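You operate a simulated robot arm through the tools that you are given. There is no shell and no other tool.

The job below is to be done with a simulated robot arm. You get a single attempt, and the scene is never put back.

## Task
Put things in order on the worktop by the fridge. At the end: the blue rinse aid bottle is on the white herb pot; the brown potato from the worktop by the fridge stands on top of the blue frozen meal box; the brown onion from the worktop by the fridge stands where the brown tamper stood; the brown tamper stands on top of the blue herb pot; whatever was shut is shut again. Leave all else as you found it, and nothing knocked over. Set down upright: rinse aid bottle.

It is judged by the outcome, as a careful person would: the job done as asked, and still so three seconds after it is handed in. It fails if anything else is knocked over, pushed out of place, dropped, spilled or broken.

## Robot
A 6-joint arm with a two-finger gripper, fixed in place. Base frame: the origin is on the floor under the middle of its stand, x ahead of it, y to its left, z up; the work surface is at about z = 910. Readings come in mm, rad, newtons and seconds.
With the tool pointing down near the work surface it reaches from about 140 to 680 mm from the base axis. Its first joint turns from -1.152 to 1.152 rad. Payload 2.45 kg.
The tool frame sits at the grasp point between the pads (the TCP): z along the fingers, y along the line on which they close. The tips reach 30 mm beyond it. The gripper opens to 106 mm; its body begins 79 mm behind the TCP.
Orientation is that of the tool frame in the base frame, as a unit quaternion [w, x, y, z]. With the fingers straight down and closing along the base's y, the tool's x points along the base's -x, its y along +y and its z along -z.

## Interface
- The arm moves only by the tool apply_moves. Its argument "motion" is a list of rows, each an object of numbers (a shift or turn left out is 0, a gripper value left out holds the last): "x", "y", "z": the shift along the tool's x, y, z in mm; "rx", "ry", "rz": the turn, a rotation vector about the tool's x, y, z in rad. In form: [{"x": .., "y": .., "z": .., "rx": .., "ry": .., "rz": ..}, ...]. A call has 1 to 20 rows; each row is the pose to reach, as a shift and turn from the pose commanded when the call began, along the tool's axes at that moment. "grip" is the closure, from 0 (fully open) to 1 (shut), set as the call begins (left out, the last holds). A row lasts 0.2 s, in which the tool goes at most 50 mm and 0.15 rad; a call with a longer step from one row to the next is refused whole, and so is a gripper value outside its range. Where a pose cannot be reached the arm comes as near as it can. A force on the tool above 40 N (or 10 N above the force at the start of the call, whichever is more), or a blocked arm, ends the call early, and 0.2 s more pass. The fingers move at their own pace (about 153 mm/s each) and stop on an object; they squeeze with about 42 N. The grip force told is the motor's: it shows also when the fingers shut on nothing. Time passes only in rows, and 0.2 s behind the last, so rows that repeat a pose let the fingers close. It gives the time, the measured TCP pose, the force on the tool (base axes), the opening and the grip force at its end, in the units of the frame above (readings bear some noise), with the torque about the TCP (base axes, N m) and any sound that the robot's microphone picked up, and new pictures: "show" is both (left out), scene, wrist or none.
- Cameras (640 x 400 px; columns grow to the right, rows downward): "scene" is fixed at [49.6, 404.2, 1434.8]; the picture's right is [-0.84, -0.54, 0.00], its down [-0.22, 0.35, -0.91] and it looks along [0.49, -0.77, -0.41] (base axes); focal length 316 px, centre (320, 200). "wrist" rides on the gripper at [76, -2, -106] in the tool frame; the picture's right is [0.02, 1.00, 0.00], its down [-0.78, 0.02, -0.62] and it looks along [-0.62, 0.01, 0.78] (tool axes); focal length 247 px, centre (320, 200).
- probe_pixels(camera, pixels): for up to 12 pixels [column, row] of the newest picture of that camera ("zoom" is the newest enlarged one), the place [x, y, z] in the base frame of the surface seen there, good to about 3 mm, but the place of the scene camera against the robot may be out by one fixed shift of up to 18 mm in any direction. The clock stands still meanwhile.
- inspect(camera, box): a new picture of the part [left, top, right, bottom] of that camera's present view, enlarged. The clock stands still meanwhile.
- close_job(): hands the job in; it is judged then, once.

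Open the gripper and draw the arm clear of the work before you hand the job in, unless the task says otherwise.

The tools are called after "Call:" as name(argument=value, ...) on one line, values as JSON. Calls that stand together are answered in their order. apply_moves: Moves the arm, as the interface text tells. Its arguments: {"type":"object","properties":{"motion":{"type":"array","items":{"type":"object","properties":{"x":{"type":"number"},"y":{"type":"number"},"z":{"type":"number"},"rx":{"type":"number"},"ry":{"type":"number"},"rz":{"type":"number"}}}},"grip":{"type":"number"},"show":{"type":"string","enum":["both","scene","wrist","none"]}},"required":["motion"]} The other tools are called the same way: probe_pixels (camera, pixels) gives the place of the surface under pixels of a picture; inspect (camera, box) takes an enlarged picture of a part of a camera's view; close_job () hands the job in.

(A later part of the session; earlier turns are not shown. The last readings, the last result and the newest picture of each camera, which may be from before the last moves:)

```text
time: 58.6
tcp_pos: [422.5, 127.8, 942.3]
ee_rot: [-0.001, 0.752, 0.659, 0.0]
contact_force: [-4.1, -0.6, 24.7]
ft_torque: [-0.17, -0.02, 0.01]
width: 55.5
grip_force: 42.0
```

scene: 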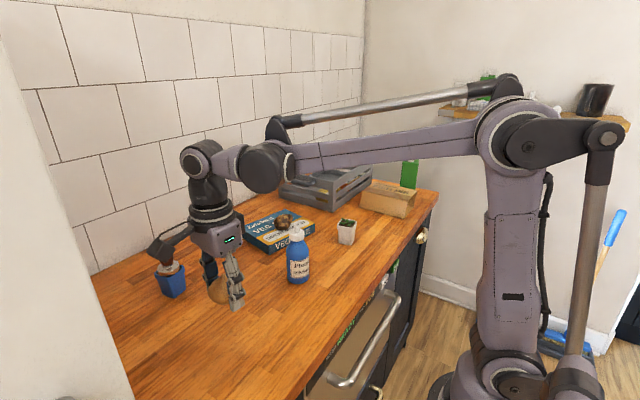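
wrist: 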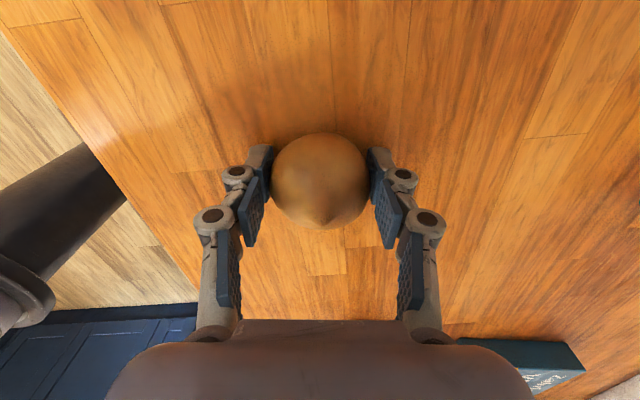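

Contact (25 N). I'll ease up 0.7 mm and open the fingers slightly.

Call:
apply_moves(motion=[{"z": -0.7}, {"z": -0.7}], show="none")

Call:
apply_moves(motion=[{"x": 0}, {"x": 0}, {"x": 0}], grip=0.3)

Call:
inspect(camera="scene", box=[180, 270, 290, 370])

```text
time: 59.2
tcp_pos: [423.0, 125.6, 942.9]
ee_rot: [0.0, 0.753, 0.658, 0.0]
contact_force: [-0.4, 0.0, -0.8]
ft_torque: [0.02, 0.01, 0.03]
width: 55.3
grip_force: 41.8
```

```text
time: 60.0
tcp_pos: [423.1, 126.1, 942.7]
ee_rot: [0.0, 0.752, 0.659, 0.0]
contact_force: [-0.9, 0.2, -0.3]
ft_torque: [0.03, 0.03, -0.02]
width: 74.2
grip_force: 0.0
```

scene: 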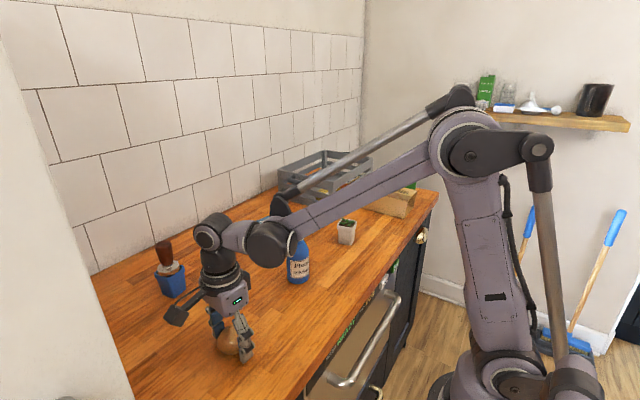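
wrist: 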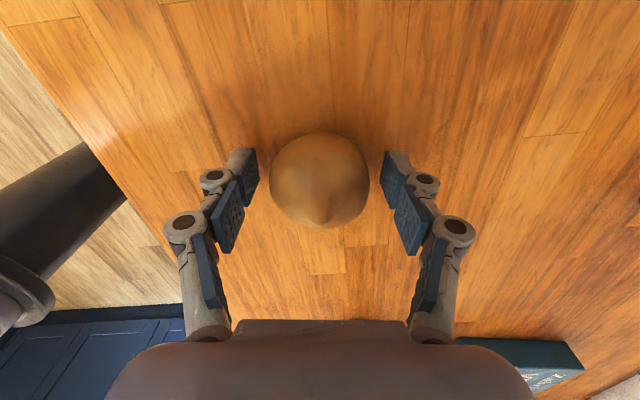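

```text
4.00 times, centred on (235, 320) of scene
```

zoom: 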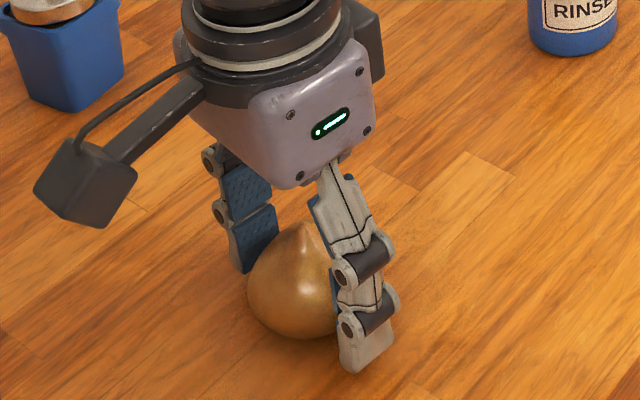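

Onion stands upright on the spot. I'll open wider and raise straight up.

Call:
apply_moves(motion=[{"x": 0}, {"z": -15}, {"z": -40}, {"z": -70}, {"z": -105}, {"z": -140}, {"z": -140}], grip=0.1)

Call:
inspect(camera="scene", box=[180, 270, 290, 370])

Call:
probe_pixels(camera="wrist", pixels=[[320, 95], [310, 95], [330, 95]])

```text
time: 61.6
tcp_pos: [423.5, 126.0, 1083.5]
ee_rot: [0.0, 0.752, 0.659, 0.001]
contact_force: [-0.9, -1.7, 0.1]
ft_torque: [-0.02, -0.01, 0.04]
width: 95.3
grip_force: 0.0
```

scene: 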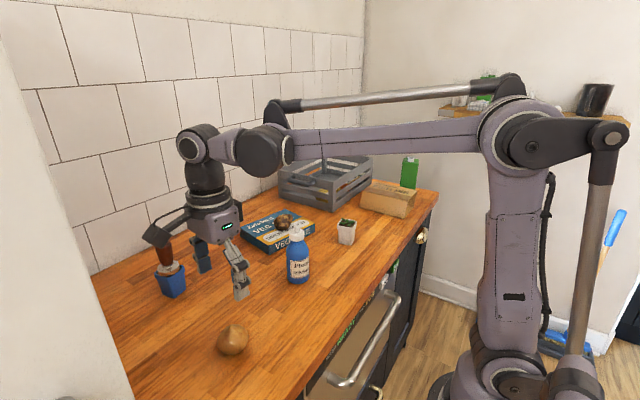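
wrist: 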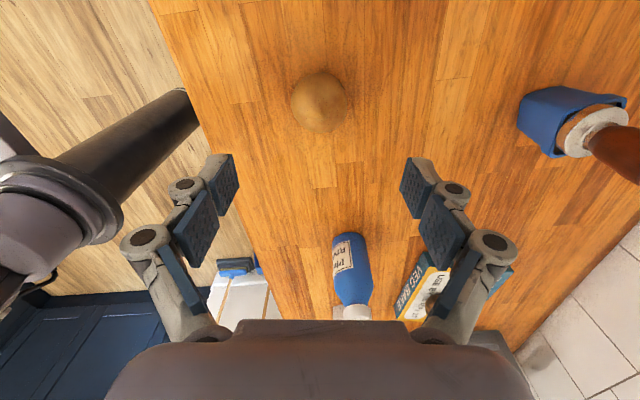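

```text
4.00 times, centred on (235, 320) of scene
```

zoom: 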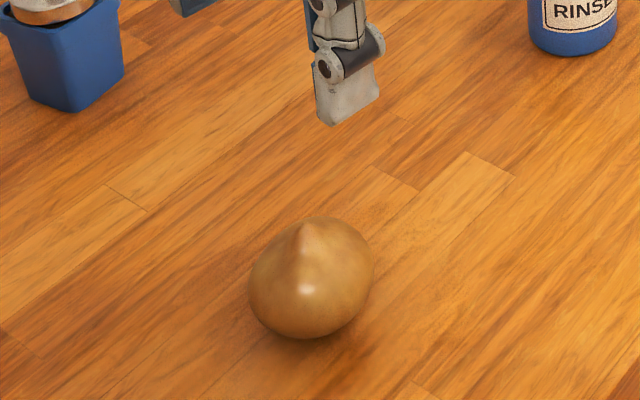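

```text
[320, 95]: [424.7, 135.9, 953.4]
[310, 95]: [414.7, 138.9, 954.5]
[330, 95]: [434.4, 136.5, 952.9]
```

Onion is in place and upright. Next I'll fly high over the bottle to the white pot to measure its rim before picking up the bottle.

Call:
apply_moves(motion=[{"x": -15, "y": 2, "z": -20}, {"x": -50, "y": 6, "z": -45}, {"x": -90, "y": 11, "z": -56}, {"x": -130, "y": 16, "z": -56}, {"x": -170, "y": 21, "z": -56}, {"x": -210, "y": 26, "z": -56}, {"x": -250, "y": 31, "z": -56}, {"x": -290, "y": 36, "z": -56}, {"x": -330, "y": 41, "z": -52}, {"x": -370, "y": 46, "z": -42}, {"x": -408, "y": 51, "z": -30}, {"x": -440, "y": 55, "z": -20}, {"x": -440, "y": 55, "z": -20}], grip=0)

Call:
inspect(camera="wrist", box=[272, 60, 368, 140])

```text
time: 64.4
tcp_pos: [419.8, -314.9, 1105.5]
ee_rot: [-0.001, 0.752, 0.659, 0.0]
contact_force: [-0.2, 0.0, 0.0]
ft_torque: [-0.01, 0.02, -0.04]
width: 106.1
grip_force: 0.0
```

scene: 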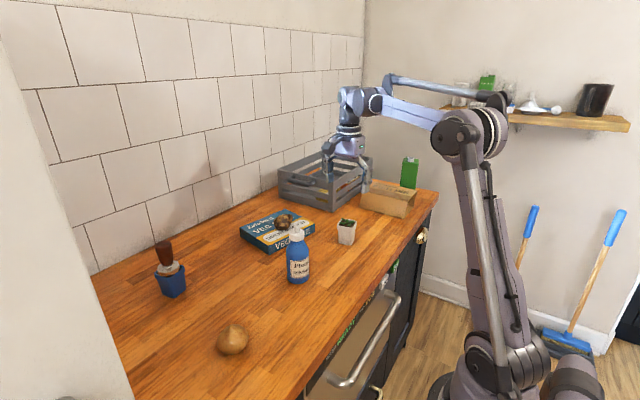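
wrist: 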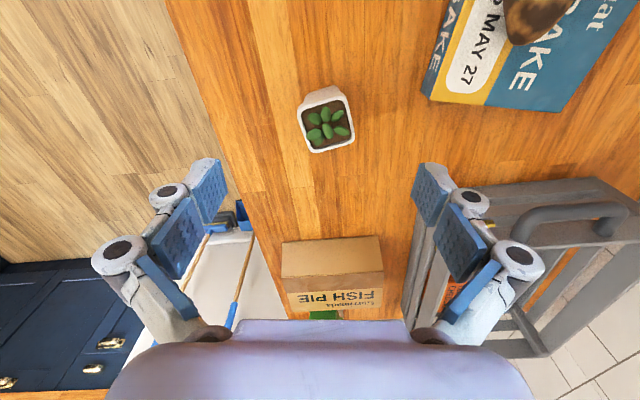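

```text
5.00 times, centred on (320, 100) of wrist
```

zoom: 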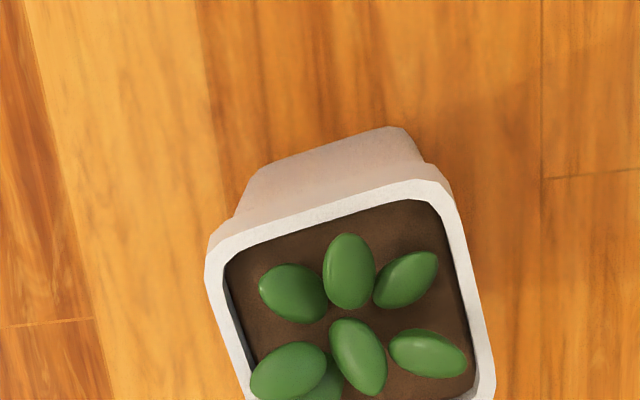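

The white pot is at (327,120). I'll centre the zoom on it and probe its rim.

Call:
inspect(camera="wrist", box=[279, 80, 375, 160])

Call:
probe_pixels(camera="wrist", pixels=[[298, 110], [344, 97], [311, 150], [353, 139], [303, 128], [349, 118], [320, 105], [332, 146], [325, 103], [330, 128], [322, 118], [340, 115]])

Call:
apply_moves(motion=[{"x": 0}], show="none")

Call:
apply_moves(motion=[{"x": 0}], show="none")

```text
5.00 times, centred on (327, 120) of wrist
```

zoom: 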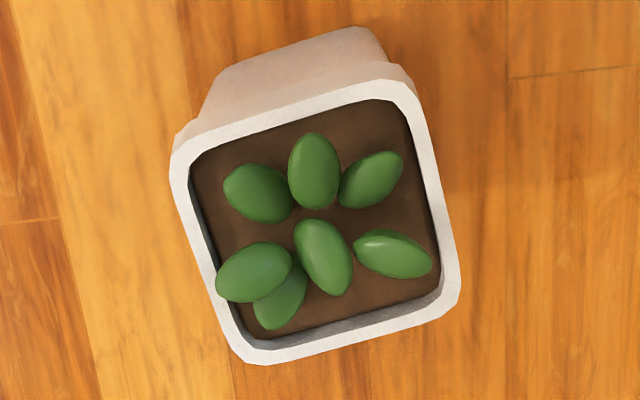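

```text
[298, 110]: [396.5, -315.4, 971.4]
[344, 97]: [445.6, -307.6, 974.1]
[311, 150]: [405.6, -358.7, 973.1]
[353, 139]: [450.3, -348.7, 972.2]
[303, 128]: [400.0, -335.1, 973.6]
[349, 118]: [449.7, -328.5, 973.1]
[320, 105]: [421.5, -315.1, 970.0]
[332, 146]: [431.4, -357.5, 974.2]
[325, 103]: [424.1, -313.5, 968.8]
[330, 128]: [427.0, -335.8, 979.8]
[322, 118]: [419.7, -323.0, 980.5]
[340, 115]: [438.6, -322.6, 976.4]
```

```text
time: 64.8
tcp_pos: [420.3, -313.8, 1105.6]
ee_rot: [0.0, 0.752, 0.659, 0.0]
contact_force: [1.0, 0.1, 0.5]
ft_torque: [0.0, 0.05, 0.01]
width: 106.0
grip_force: 0.0
```

```text
time: 65.2
tcp_pos: [420.6, -313.7, 1105.8]
ee_rot: [0.0, 0.753, 0.658, 0.0]
contact_force: [-0.6, -0.9, 0.2]
ft_torque: [-0.04, 0.0, 0.01]
width: 106.2
grip_force: 0.0
```

White pot centre works out at ≈(424,-334), rim z≈973. Now I'll hover over the bottle and measure it.

Call:
apply_moves(motion=[{"x": 15, "y": -1, "z": -15}, {"x": 50, "y": -4, "z": -34}, {"x": 90, "y": -8, "z": -34.4}, {"x": 130, "y": -11, "z": -34.4}, {"x": 170, "y": -14, "z": -34.4}, {"x": 201.5, "y": -17.2, "z": -34.4}, {"x": 201.5, "y": -17.2, "z": -34.4}])

Call:
inspect(camera="wrist", box=[256, 60, 384, 180])

Call:
inspect(camera="scene", box=[270, 215, 370, 290])

```text
time: 66.8
tcp_pos: [427.6, -116.2, 1137.2]
ee_rot: [0.0, 0.752, 0.659, 0.0]
contact_force: [0.0, 0.1, 0.4]
ft_torque: [0.01, -0.02, 0.01]
width: 106.3
grip_force: 0.1
```

scene: 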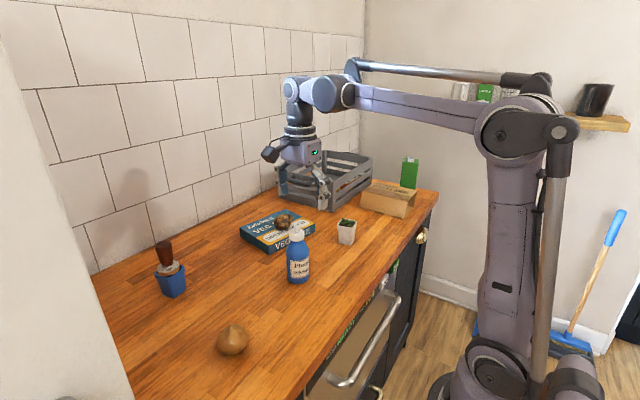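
wrist: 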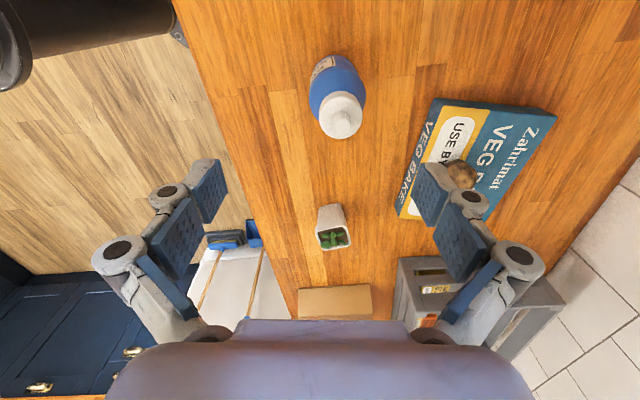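

```text
3.33 times, centred on (320, 120) of wrist
```

zoom: 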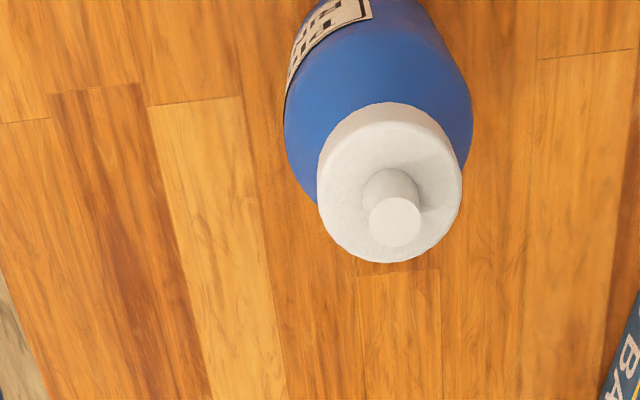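

```text
5.33 times, centred on (320, 252) of scene
```

zoom: 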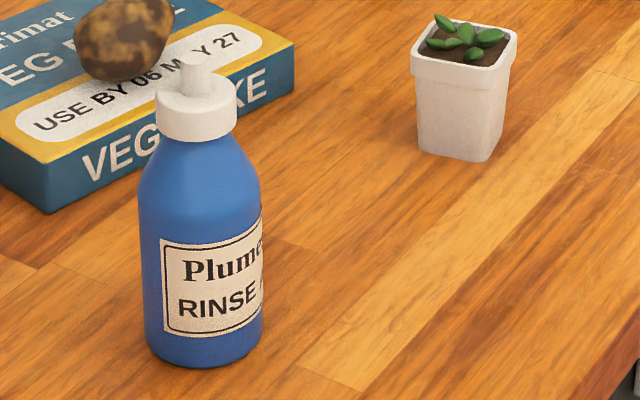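

I'll probe the bottle's cap, nozzle and body edges to fix its axis.

Call:
probe_pixels(camera="wrist", pixels=[[342, 127], [338, 127], [346, 127], [322, 118], [361, 118], [341, 95], [341, 136], [311, 100], [364, 95], [336, 75], [330, 110], [352, 108]])

Call:
apply_moves(motion=[{"x": 0}], show="none")

Call:
apply_moves(motion=[{"x": 0}], show="none")

```text
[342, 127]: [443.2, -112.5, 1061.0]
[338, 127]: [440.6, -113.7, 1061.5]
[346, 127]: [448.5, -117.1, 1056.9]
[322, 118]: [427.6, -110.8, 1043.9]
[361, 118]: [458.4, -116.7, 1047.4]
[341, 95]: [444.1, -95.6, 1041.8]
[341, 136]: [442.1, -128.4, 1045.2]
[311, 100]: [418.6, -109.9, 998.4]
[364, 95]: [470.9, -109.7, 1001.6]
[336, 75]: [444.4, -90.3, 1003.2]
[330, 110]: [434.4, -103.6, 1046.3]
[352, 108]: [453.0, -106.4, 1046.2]
```

```text
time: 67.2
tcp_pos: [426.1, -115.8, 1136.6]
ee_rot: [0.0, 0.753, 0.658, 0.0]
contact_force: [-0.4, 0.1, 0.0]
ft_torque: [0.03, 0.01, 0.01]
width: 106.3
grip_force: 0.0
```

```text
time: 67.6
tcp_pos: [427.7, -115.6, 1136.5]
ee_rot: [0.001, 0.752, 0.659, 0.0]
contact_force: [0.4, -0.3, 0.7]
ft_torque: [0.04, -0.01, -0.02]
width: 106.1
grip_force: 0.0
```

Bottle axis ≈(443.3,-112.5), nozzle top z≈1061, body ≈56 mm wide. I'll centre over it at z≈1098 and re-check before descending.

Call:
apply_moves(motion=[{"x": 3, "y": 8}, {"x": 5.5, "y": 15.6, "z": 10}, {"x": 5.5, "y": 15.6, "z": 25}, {"x": 5.5, "y": 15.6, "z": 38}, {"x": 5.5, "y": 15.6, "z": 38}], grip=0)

Call:
inspect(camera="wrist", box=[240, 60, 400, 200])

```text
time: 68.8
tcp_pos: [444.4, -110.0, 1101.2]
ee_rot: [0.0, 0.752, 0.659, 0.0]
contact_force: [0.3, -0.3, 0.0]
ft_torque: [0.04, 0.0, 0.04]
width: 105.8
grip_force: 0.0
```

scene: 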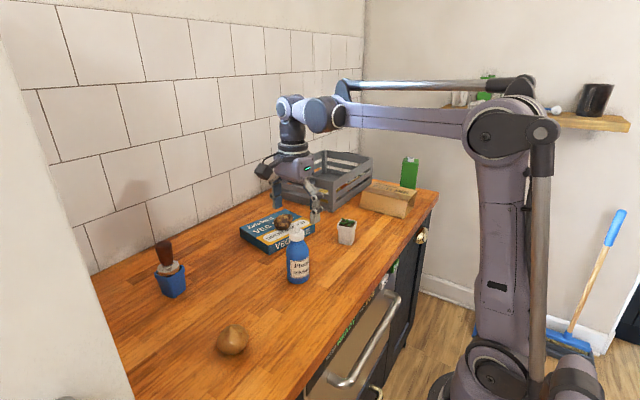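
wrist: 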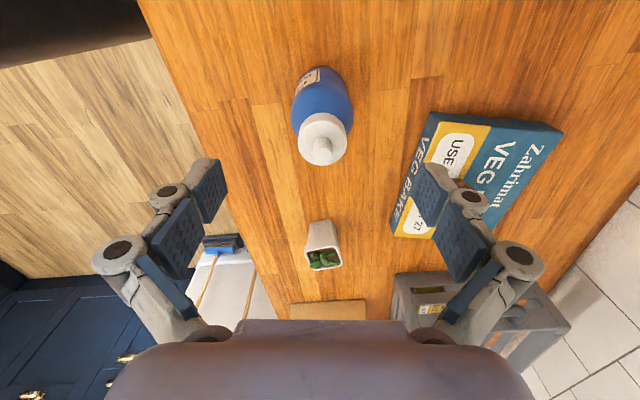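

```text
2.86 times, centred on (320, 130) of wrist
```

zoom: 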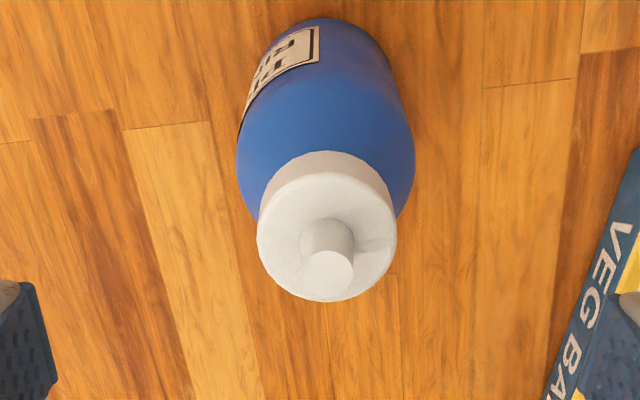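

Bottle is centred within 2 mm. I'll descend to z≈990, slowing at the end because the nozzle comes close to the palm.

Call:
apply_moves(motion=[{"x": -1.5, "y": 0.8, "z": 15}, {"x": -1.5, "y": 0.8, "z": 40}, {"x": -1.5, "y": 0.8, "z": 65}, {"x": -1.5, "y": 0.8, "z": 85}, {"x": -1.5, "y": 0.8, "z": 98}, {"x": -1.5, "y": 0.8, "z": 98}])

Call:
inspect(camera="scene", box=[250, 190, 350, 290])

```text
time: 70.2
tcp_pos: [446.4, -113.3, 1002.3]
ee_rot: [0.0, 0.752, 0.659, 0.0]
contact_force: [-0.8, -0.5, -0.1]
ft_torque: [-0.01, -0.01, 0.0]
width: 105.9
grip_force: 0.1
```

scene: 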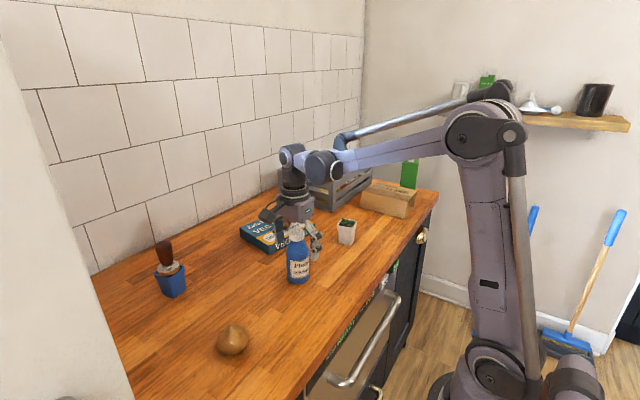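
wrist: 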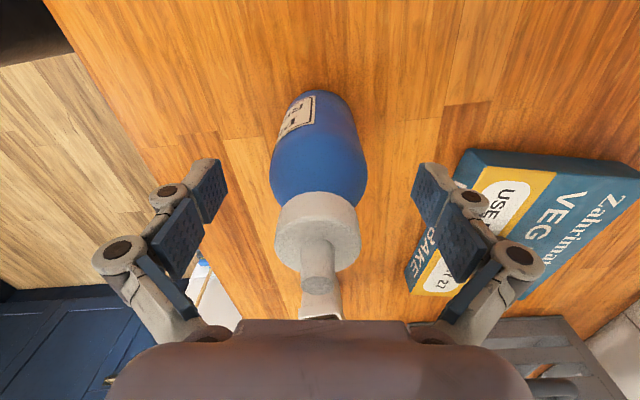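

```text
4.00 times, centred on (300, 240) of scene
```

zoom: 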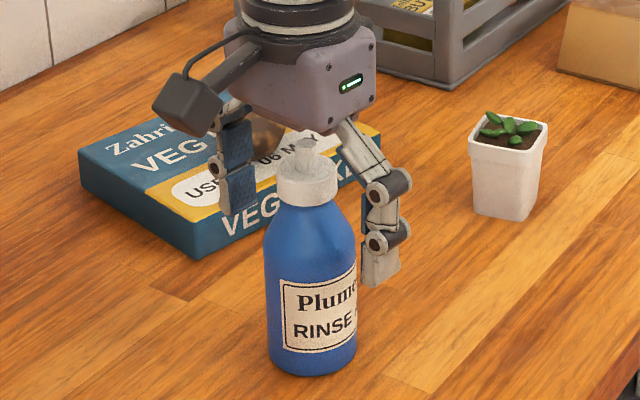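

Bottle is centred between the pads (271–367). Lowering the last 12 mm, then closing.

Call:
apply_moves(motion=[{"z": 4}, {"z": 8}, {"z": 12}, {"z": 12}], show="none")

Call:
apply_moves(motion=[{"x": 0}, {"x": 0}, {"x": 0}, {"x": 0}], grip=1)

Call:
inspect(camera="scene", box=[250, 190, 350, 290])

```text
time: 71.2
tcp_pos: [445.1, -112.3, 989.4]
ee_rot: [0.0, 0.752, 0.659, 0.0]
contact_force: [-0.4, -0.7, -0.2]
ft_torque: [0.01, 0.0, 0.0]
width: 105.9
grip_force: 0.0
```

```text
time: 72.2
tcp_pos: [445.6, -113.5, 991.1]
ee_rot: [0.0, 0.753, 0.659, 0.0]
contact_force: [-0.4, 0.1, 11.2]
ft_torque: [-0.03, 0.06, 0.03]
width: 54.6
grip_force: 42.0
```

scene: 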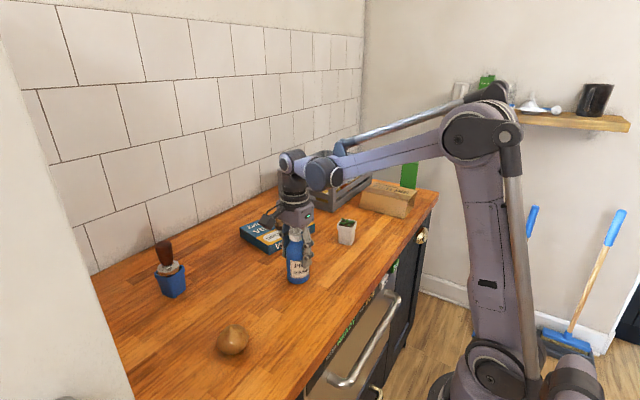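
wrist: 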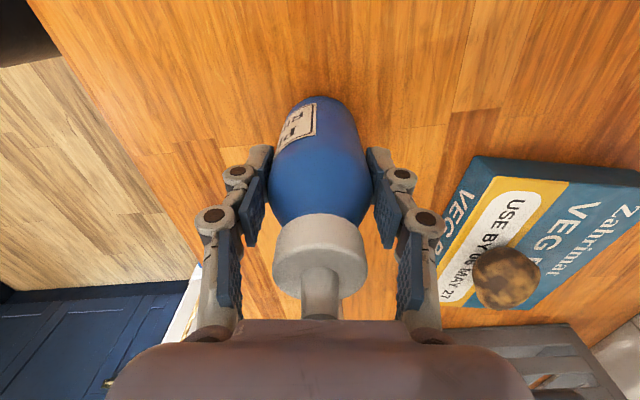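

```text
4.00 times, centred on (300, 240) of scene
```

zoom: 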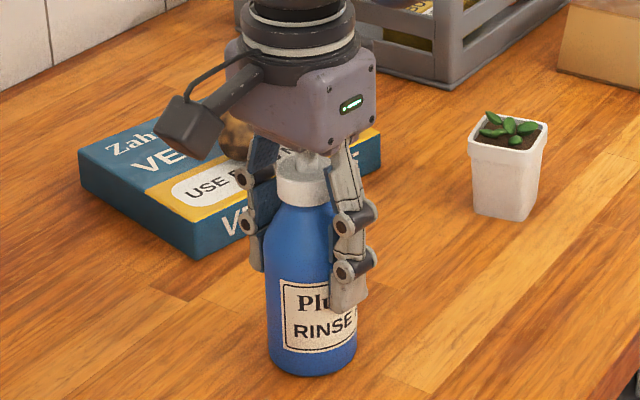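

Bottle gripped at 54.6 mm. I'll lift it slowly.

Call:
apply_moves(motion=[{"z": -4}, {"z": -14}, {"z": -30}, {"z": -50}, {"z": -72}, {"z": -92}, {"z": -105}, {"z": -105}])

Call:
inspect(camera="scene", box=[250, 150, 350, 250])

```text
time: 74.0
tcp_pos: [445.2, -113.0, 1095.3]
ee_rot: [0.0, 0.753, 0.659, 0.0]
contact_force: [-0.1, 0.0, -0.6]
ft_torque: [0.01, -0.01, 0.01]
width: 54.4
grip_force: 42.2
```

scene: 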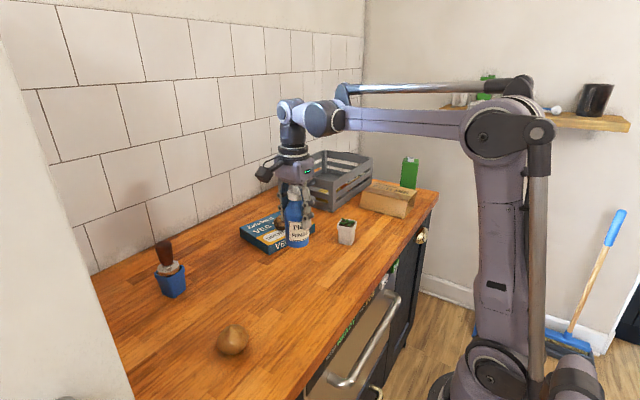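
wrist: 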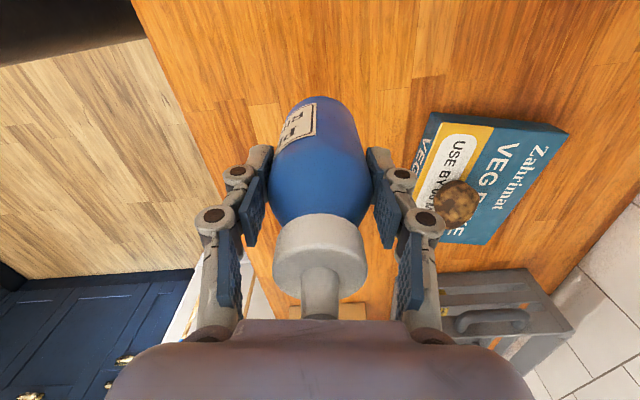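

```text
4.00 times, centred on (300, 200) of scene
```

zoom: 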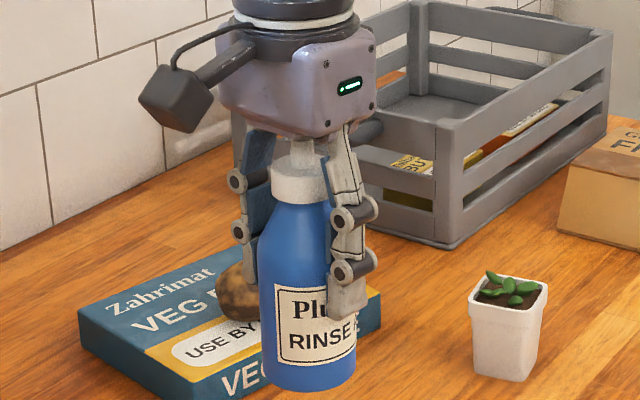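

Bottle hangs straight. I'll carry it to a hover above the white pot at (424.5,-334).

Call:
apply_moves(motion=[{"x": -12, "y": 0.5}, {"x": -38, "y": 1.5}, {"x": -68, "y": 2.7}, {"x": -98, "y": 3.9}, {"x": -128, "y": 5.1}, {"x": -158, "y": 6.3}, {"x": -188, "y": 7.5}, {"x": -210, "y": 8.4}, {"x": -221.8, "y": 8.8, "z": 5}, {"x": -221.8, "y": 8.8, "z": 10}, {"x": -221.8, "y": 8.8, "z": 10}])

Call:
inspect(camera="scene", box=[315, 190, 379, 250])

Call:
inspect(camera="wrist", box=[256, 60, 384, 180])

```text
time: 76.4
tcp_pos: [423.7, -334.9, 1085.1]
ee_rot: [-0.001, 0.752, 0.659, 0.0]
contact_force: [-0.3, -0.1, -0.8]
ft_torque: [0.01, -0.04, 0.0]
width: 54.4
grip_force: 42.6
```

scene: 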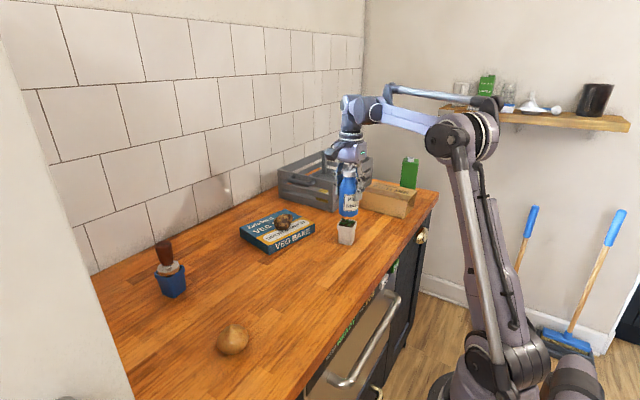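
wrist: 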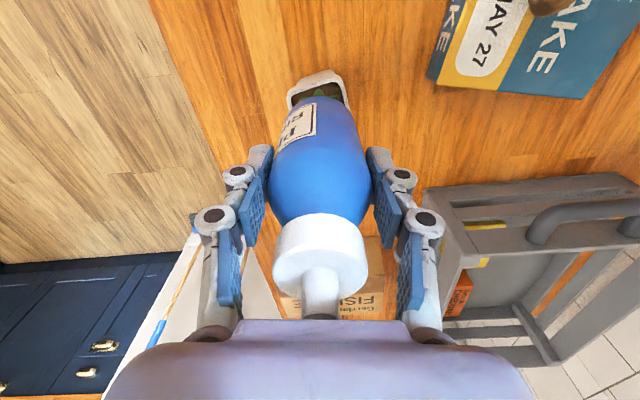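

```text
6.67 times, centred on (347, 220) of scene
```

zoom: 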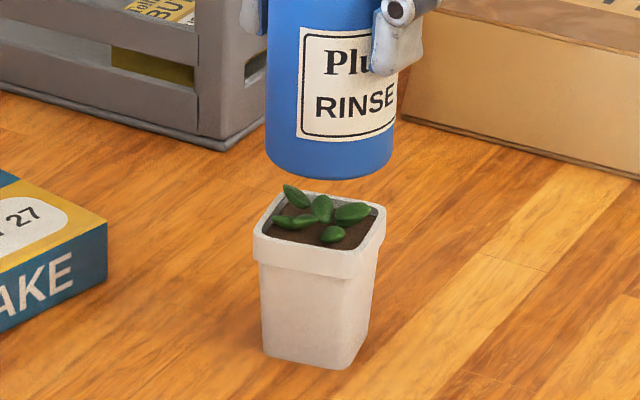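

```text
3.33 times, centred on (320, 120) of wrist
```

zoom: 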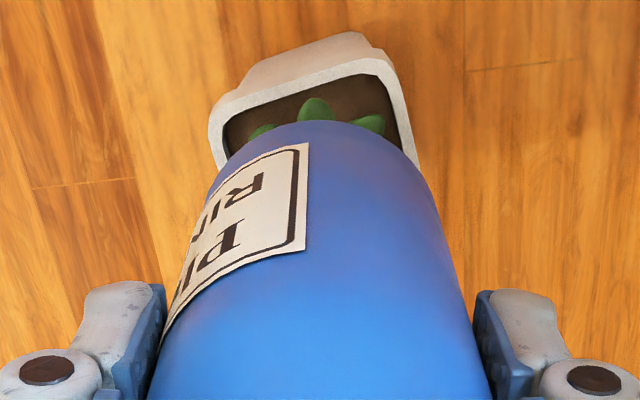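

Comparison of edges shows the bottle base sits about 3 mm too far in -y relative to the pot. I'll shift +3.2 mm along tool x and lower 22 mm, then re-check.

Call:
apply_moves(motion=[{"x": 3.2, "z": 2}, {"x": 3.2, "z": 10}, {"x": 3.2, "z": 17}, {"x": 3.2, "z": 22}, {"x": 3.2, "z": 22}])

Call:
inspect(camera="scene", box=[323, 205, 371, 245])

Call:
inspect(camera="wrist", box=[256, 60, 384, 180])

```text
time: 77.6
tcp_pos: [424.4, -329.8, 1063.2]
ee_rot: [0.001, 0.752, 0.659, 0.0]
contact_force: [0.5, 0.9, -0.9]
ft_torque: [0.01, 0.02, 0.03]
width: 54.6
grip_force: 42.2
```

scene: 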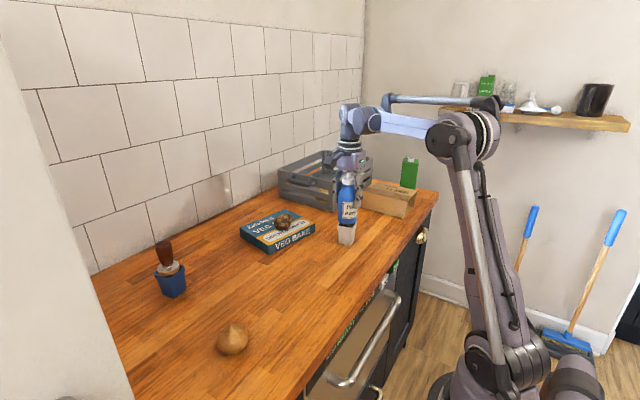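
wrist: 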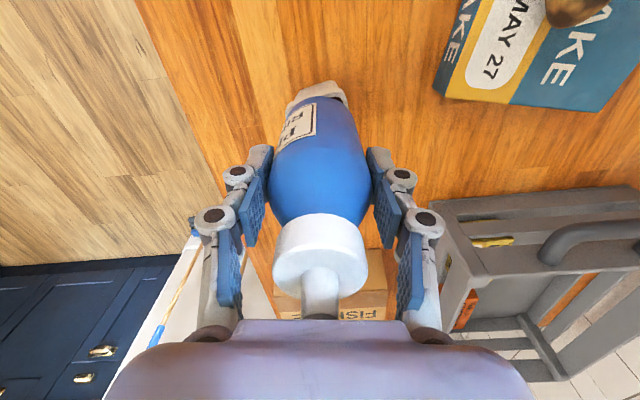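

```text
10.00 times, centred on (347, 225) of scene
```

zoom: 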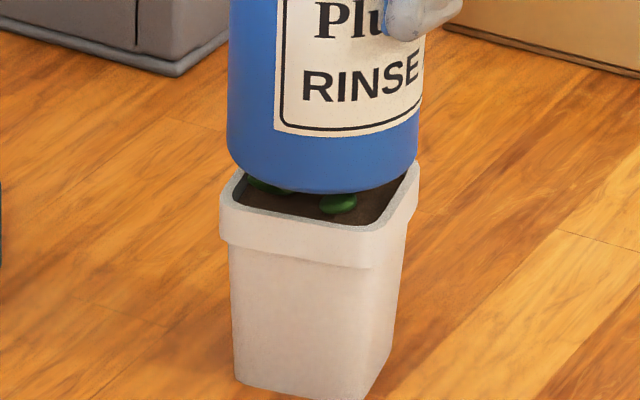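

```text
3.33 times, centred on (320, 120) of wrist
```

zoom: 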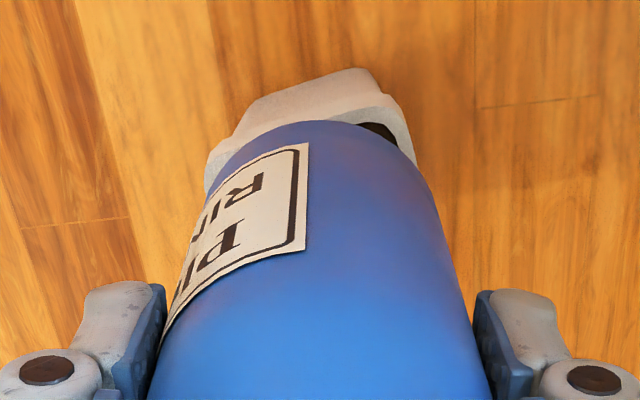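

Alignment is now within about 1 mm, with a ~10 mm gap. I'll lower 8 mm, then feel for contact.

Call:
apply_moves(motion=[{"z": 2}, {"z": 4}, {"z": 6}, {"z": 8}, {"z": 8}], show="none")

Call:
apply_moves(motion=[{"z": 0.7}, {"z": 1.4}, {"z": 1.4}], show="none")

Call:
inspect(camera="scene", box=[323, 205, 371, 245])

```text
time: 78.8
tcp_pos: [425.0, -330.1, 1053.7]
ee_rot: [0.0, 0.753, 0.658, 0.0]
contact_force: [1.1, 0.2, 10.3]
ft_torque: [0.0, -0.04, 0.02]
width: 54.6
grip_force: 42.2
```

```text
time: 79.6
tcp_pos: [424.4, -330.4, 1054.2]
ee_rot: [0.001, 0.752, 0.659, 0.0]
contact_force: [1.9, -0.3, 32.4]
ft_torque: [-0.1, -0.08, -0.02]
width: 54.5
grip_force: 42.2
```

```text
10.00 times, centred on (347, 225) of scene
```

zoom: 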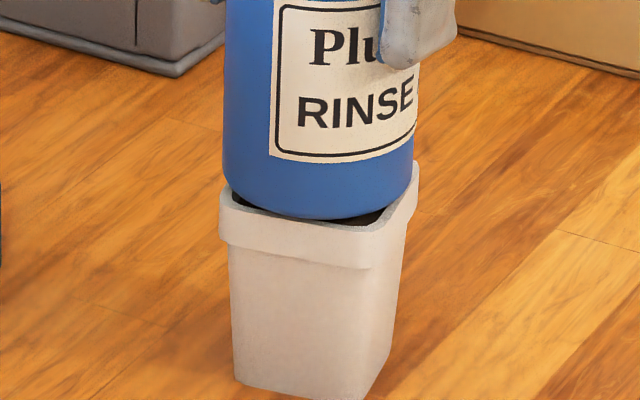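

Contact made, but a dark gap along the pot's near (+y) rim edge suggests the bottle is still ~3 mm too far back. I'll lift 4 mm, shift (-1,+3) mm and look again.

Call:
apply_moves(motion=[{"z": -2}, {"z": -4.5}, {"x": 1.4, "y": -0.7, "z": -4.5}, {"x": 2.8, "y": -1.4, "z": -4.5}, {"x": 2.8, "y": -1.4, "z": -4.5}], show="none")

Call:
inspect(camera="scene", box=[331, 212, 363, 232])

Call:
inspect(camera="wrist", box=[272, 60, 368, 140])

```text
time: 80.8
tcp_pos: [424.3, -327.8, 1057.2]
ee_rot: [-0.001, 0.752, 0.659, 0.0]
contact_force: [0.3, 0.1, -0.4]
ft_torque: [0.02, 0.02, 0.0]
width: 54.6
grip_force: 42.8
```

```text
16.00 times, centred on (347, 222) of scene
```

zoom: 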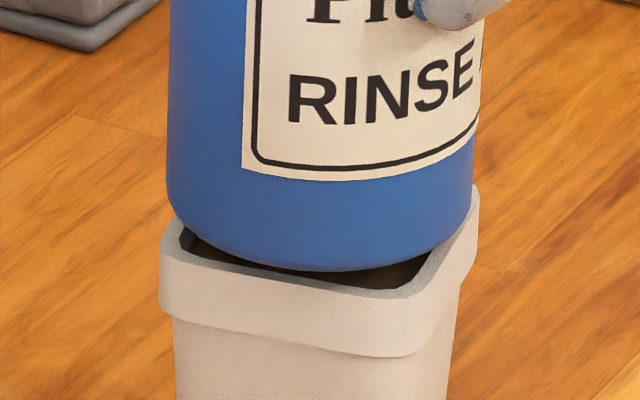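

```text
5.00 times, centred on (320, 100) of wrist
```

zoom: 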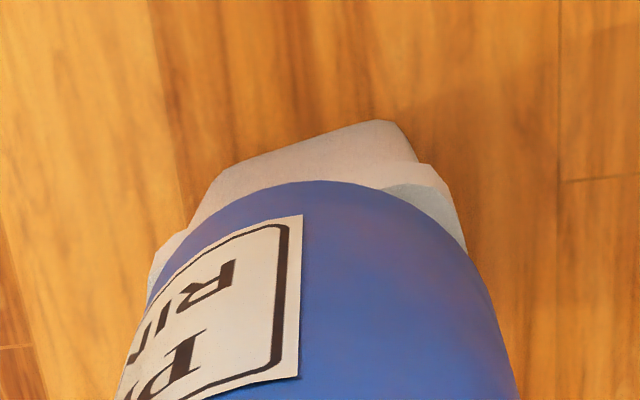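

Centred now (bottle 167–476 vs rim 160–479 in the zoom). I'll lower the remaining ~3 mm to light contact.

Call:
apply_moves(motion=[{"z": 1}, {"z": 2}, {"z": 2.6}, {"z": 2.6}], show="none")

Call:
inspect(camera="scene", box=[331, 212, 363, 232])

```text
time: 81.8
tcp_pos: [422.6, -327.8, 1055.1]
ee_rot: [0.0, 0.752, 0.659, 0.0]
contact_force: [0.0, 0.5, -0.6]
ft_torque: [0.01, 0.04, 0.0]
width: 54.4
grip_force: 42.0
```

```text
16.00 times, centred on (347, 222) of scene
```

zoom: 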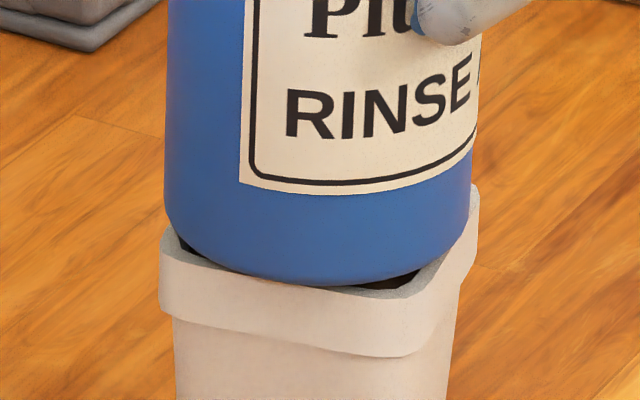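

Almost touching; lowering another 0.8 mm.

Call:
apply_moves(motion=[{"z": 0.4}, {"z": 0.8}, {"z": 0.8}], show="none")

```text
time: 82.6
tcp_pos: [424.0, -327.9, 1054.3]
ee_rot: [0.0, 0.752, 0.659, 0.0]
contact_force: [-0.7, 0.6, -0.2]
ft_torque: [-0.04, -0.02, -0.02]
width: 54.7
grip_force: 42.6
```

Call:
apply_moves(motion=[{"z": 0.4}, {"z": 0.8}, {"z": 0.8}], show="none")

```text
time: 83.4
tcp_pos: [423.4, -328.3, 1053.6]
ee_rot: [0.0, 0.753, 0.658, 0.0]
contact_force: [-0.5, 1.9, 3.4]
ft_torque: [0.12, 0.07, -0.01]
width: 55.0
grip_force: 42.2
```

Light contact (4 N). I'll press a further 0.4 mm to seat it, then view it before releasing.

Call:
apply_moves(motion=[{"z": 0.4}, {"z": 0.4}], show="wrist")

Call:
inspect(camera="scene", box=[315, 165, 379, 245])

Call:
inspect(camera="scene", box=[331, 212, 363, 232])

```text
time: 84.0
tcp_pos: [424.8, -328.3, 1053.8]
ee_rot: [0.001, 0.752, 0.659, -0.001]
contact_force: [-0.7, 0.8, 13.0]
ft_torque: [0.01, 0.1, -0.03]
width: 54.6
grip_force: 42.4
```

wrist: 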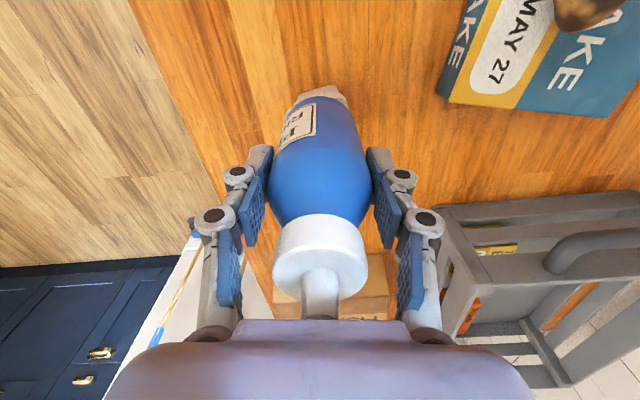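

```text
5.00 times, centred on (347, 205) of scene
```

zoom: 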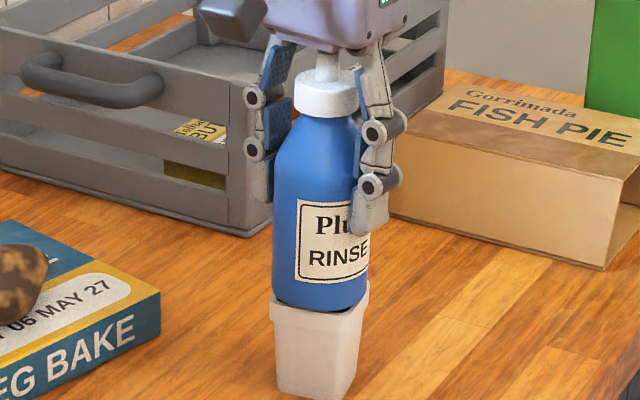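

```text
16.00 times, centred on (347, 222) of scene
```

zoom: 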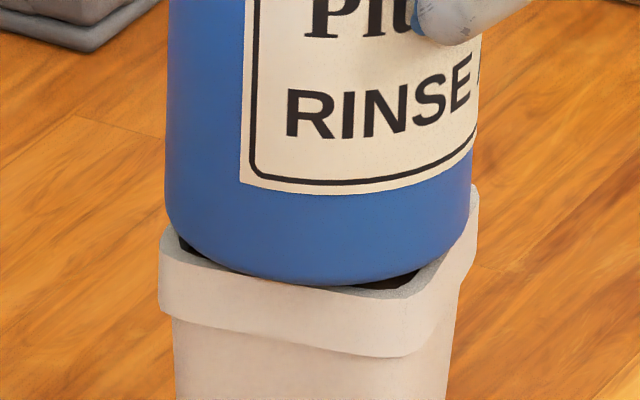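

The bottle is seated squarely on the rim. I'll relax 0.3 mm and open the fingers.

Call:
apply_moves(motion=[{"z": -0.3}, {"z": -0.3}], show="none")

Call:
apply_moves(motion=[{"x": 0}, {"x": 0}, {"x": 0}], grip=0.25)

Call:
inspect(camera="scene", box=[315, 165, 379, 245])

```text
time: 84.6
tcp_pos: [424.3, -328.0, 1054.9]
ee_rot: [0.001, 0.752, 0.659, -0.001]
contact_force: [-2.0, -1.3, 18.1]
ft_torque: [-0.13, 0.16, -0.01]
width: 54.5
grip_force: 42.0
```

```text
time: 85.4
tcp_pos: [425.5, -327.5, 1055.2]
ee_rot: [0.0, 0.752, 0.659, 0.0]
contact_force: [0.3, 0.0, 0.3]
ft_torque: [-0.01, -0.01, -0.02]
width: 79.5
grip_force: 0.1
```

scene: 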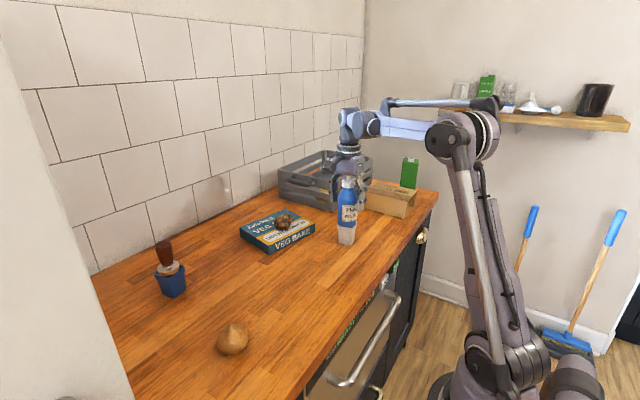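
wrist: 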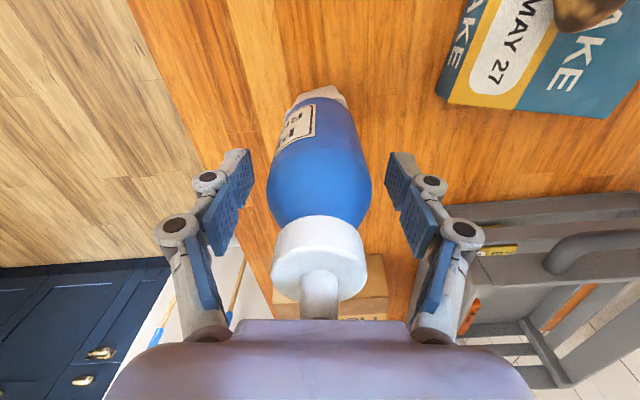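

```text
5.00 times, centred on (347, 205) of scene
```

zoom: 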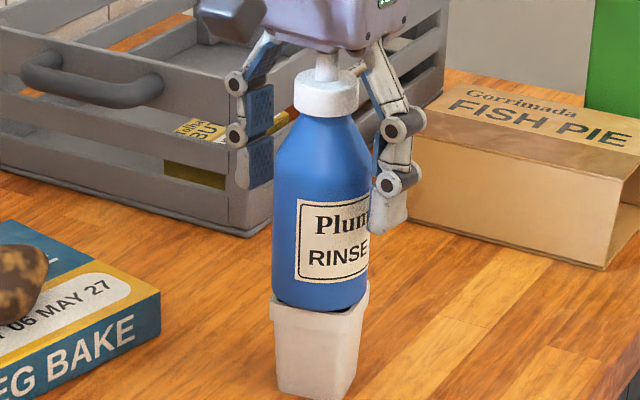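

The bottle stands on its own. I'll open a bit more and raise straight up, then leave sideways along the open side.

Call:
apply_moves(motion=[{"x": 0}, {"z": -10}, {"z": -25}, {"z": -45}, {"z": -65}, {"z": -85}, {"z": -85}], grip=0.1)

```text
time: 87.0
tcp_pos: [425.0, -327.9, 1136.4]
ee_rot: [-0.001, 0.753, 0.659, 0.0]
contact_force: [-0.1, 0.0, -0.1]
ft_torque: [0.0, 0.01, 0.01]
width: 95.3
grip_force: 0.2
```

scene: 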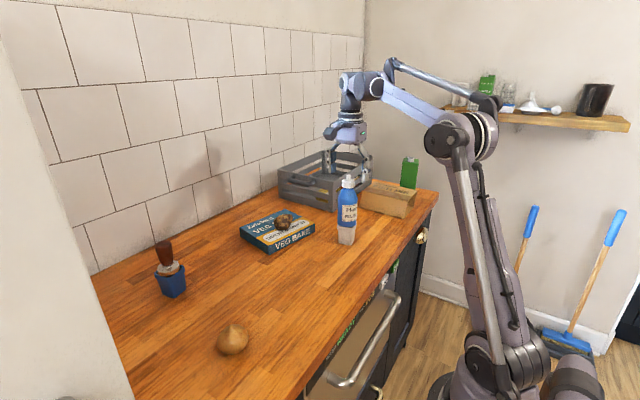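
wrist: 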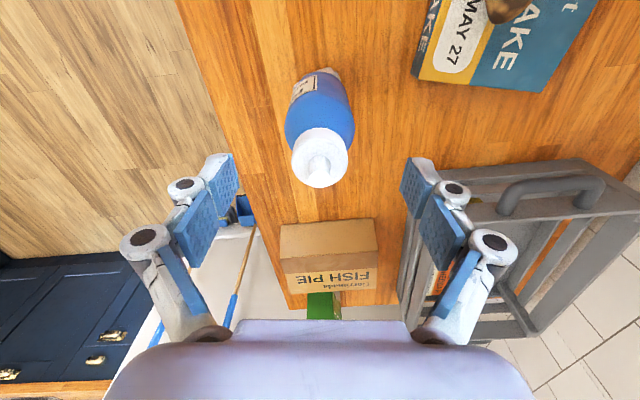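

Clear above the bottle. I'll exit toward +y (through the open side) and then back to a high neutral pose.

Call:
apply_moves(motion=[{"x": 30, "y": -4, "z": -4}, {"x": 65, "y": -8.7, "z": -10}, {"x": 100, "y": -13.3, "z": -20}, {"x": 135, "y": -35, "z": -35}, {"x": 170, "y": -58, "z": -50}, {"x": 205, "y": -80, "z": -65}, {"x": 230, "y": -100, "z": -80}, {"x": 250, "y": -120, "z": -90}, {"x": 250, "y": -120, "z": -90}])

Call:
inspect(camera="scene", box=[120, 200, 320, 370])

Call:
inspect(camera="scene", box=[270, 130, 450, 260])

```text
time: 89.0
tcp_pos: [340.2, -62.2, 1226.5]
ee_rot: [0.0, 0.753, 0.658, 0.001]
contact_force: [0.3, -0.2, -0.5]
ft_torque: [-0.03, 0.0, 0.02]
width: 95.6
grip_force: 0.1
```

scene: 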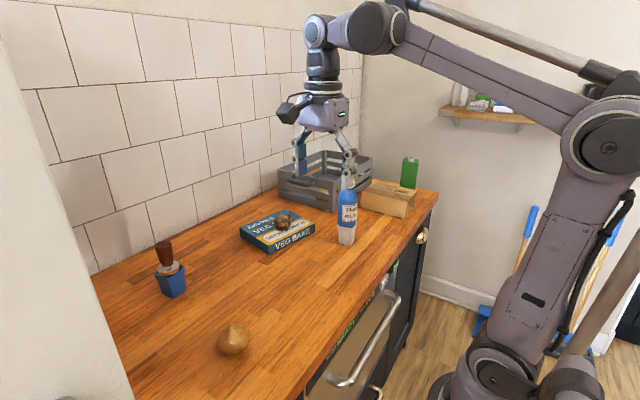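
wrist: 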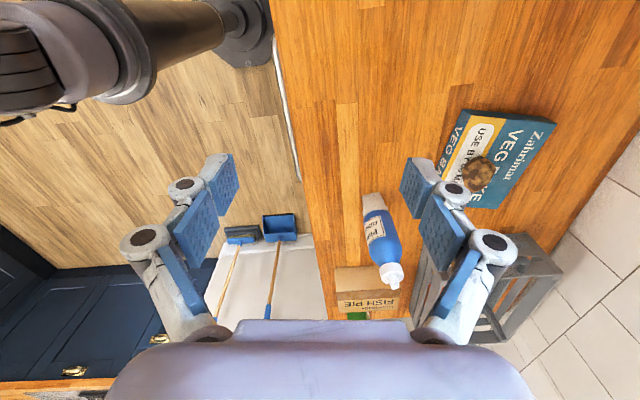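

```text
2.35 times, centred on (220, 285) of scene
```

zoom: 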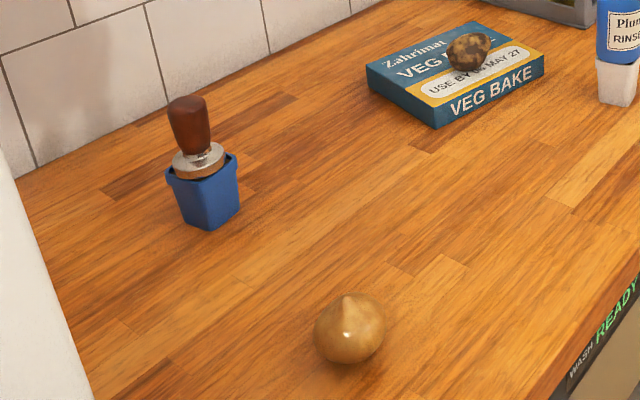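

```text
3.08 times, centred on (360, 195) of scene
```

zoom: 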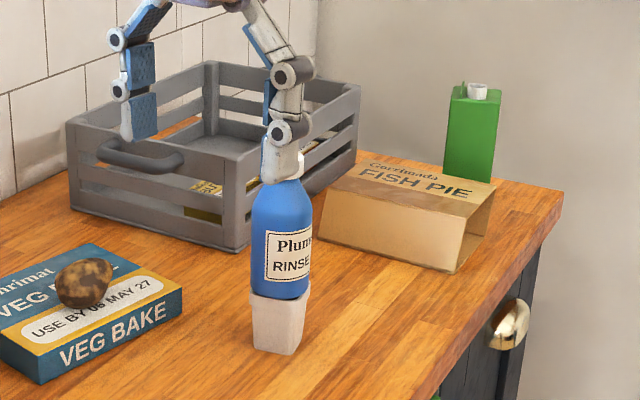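

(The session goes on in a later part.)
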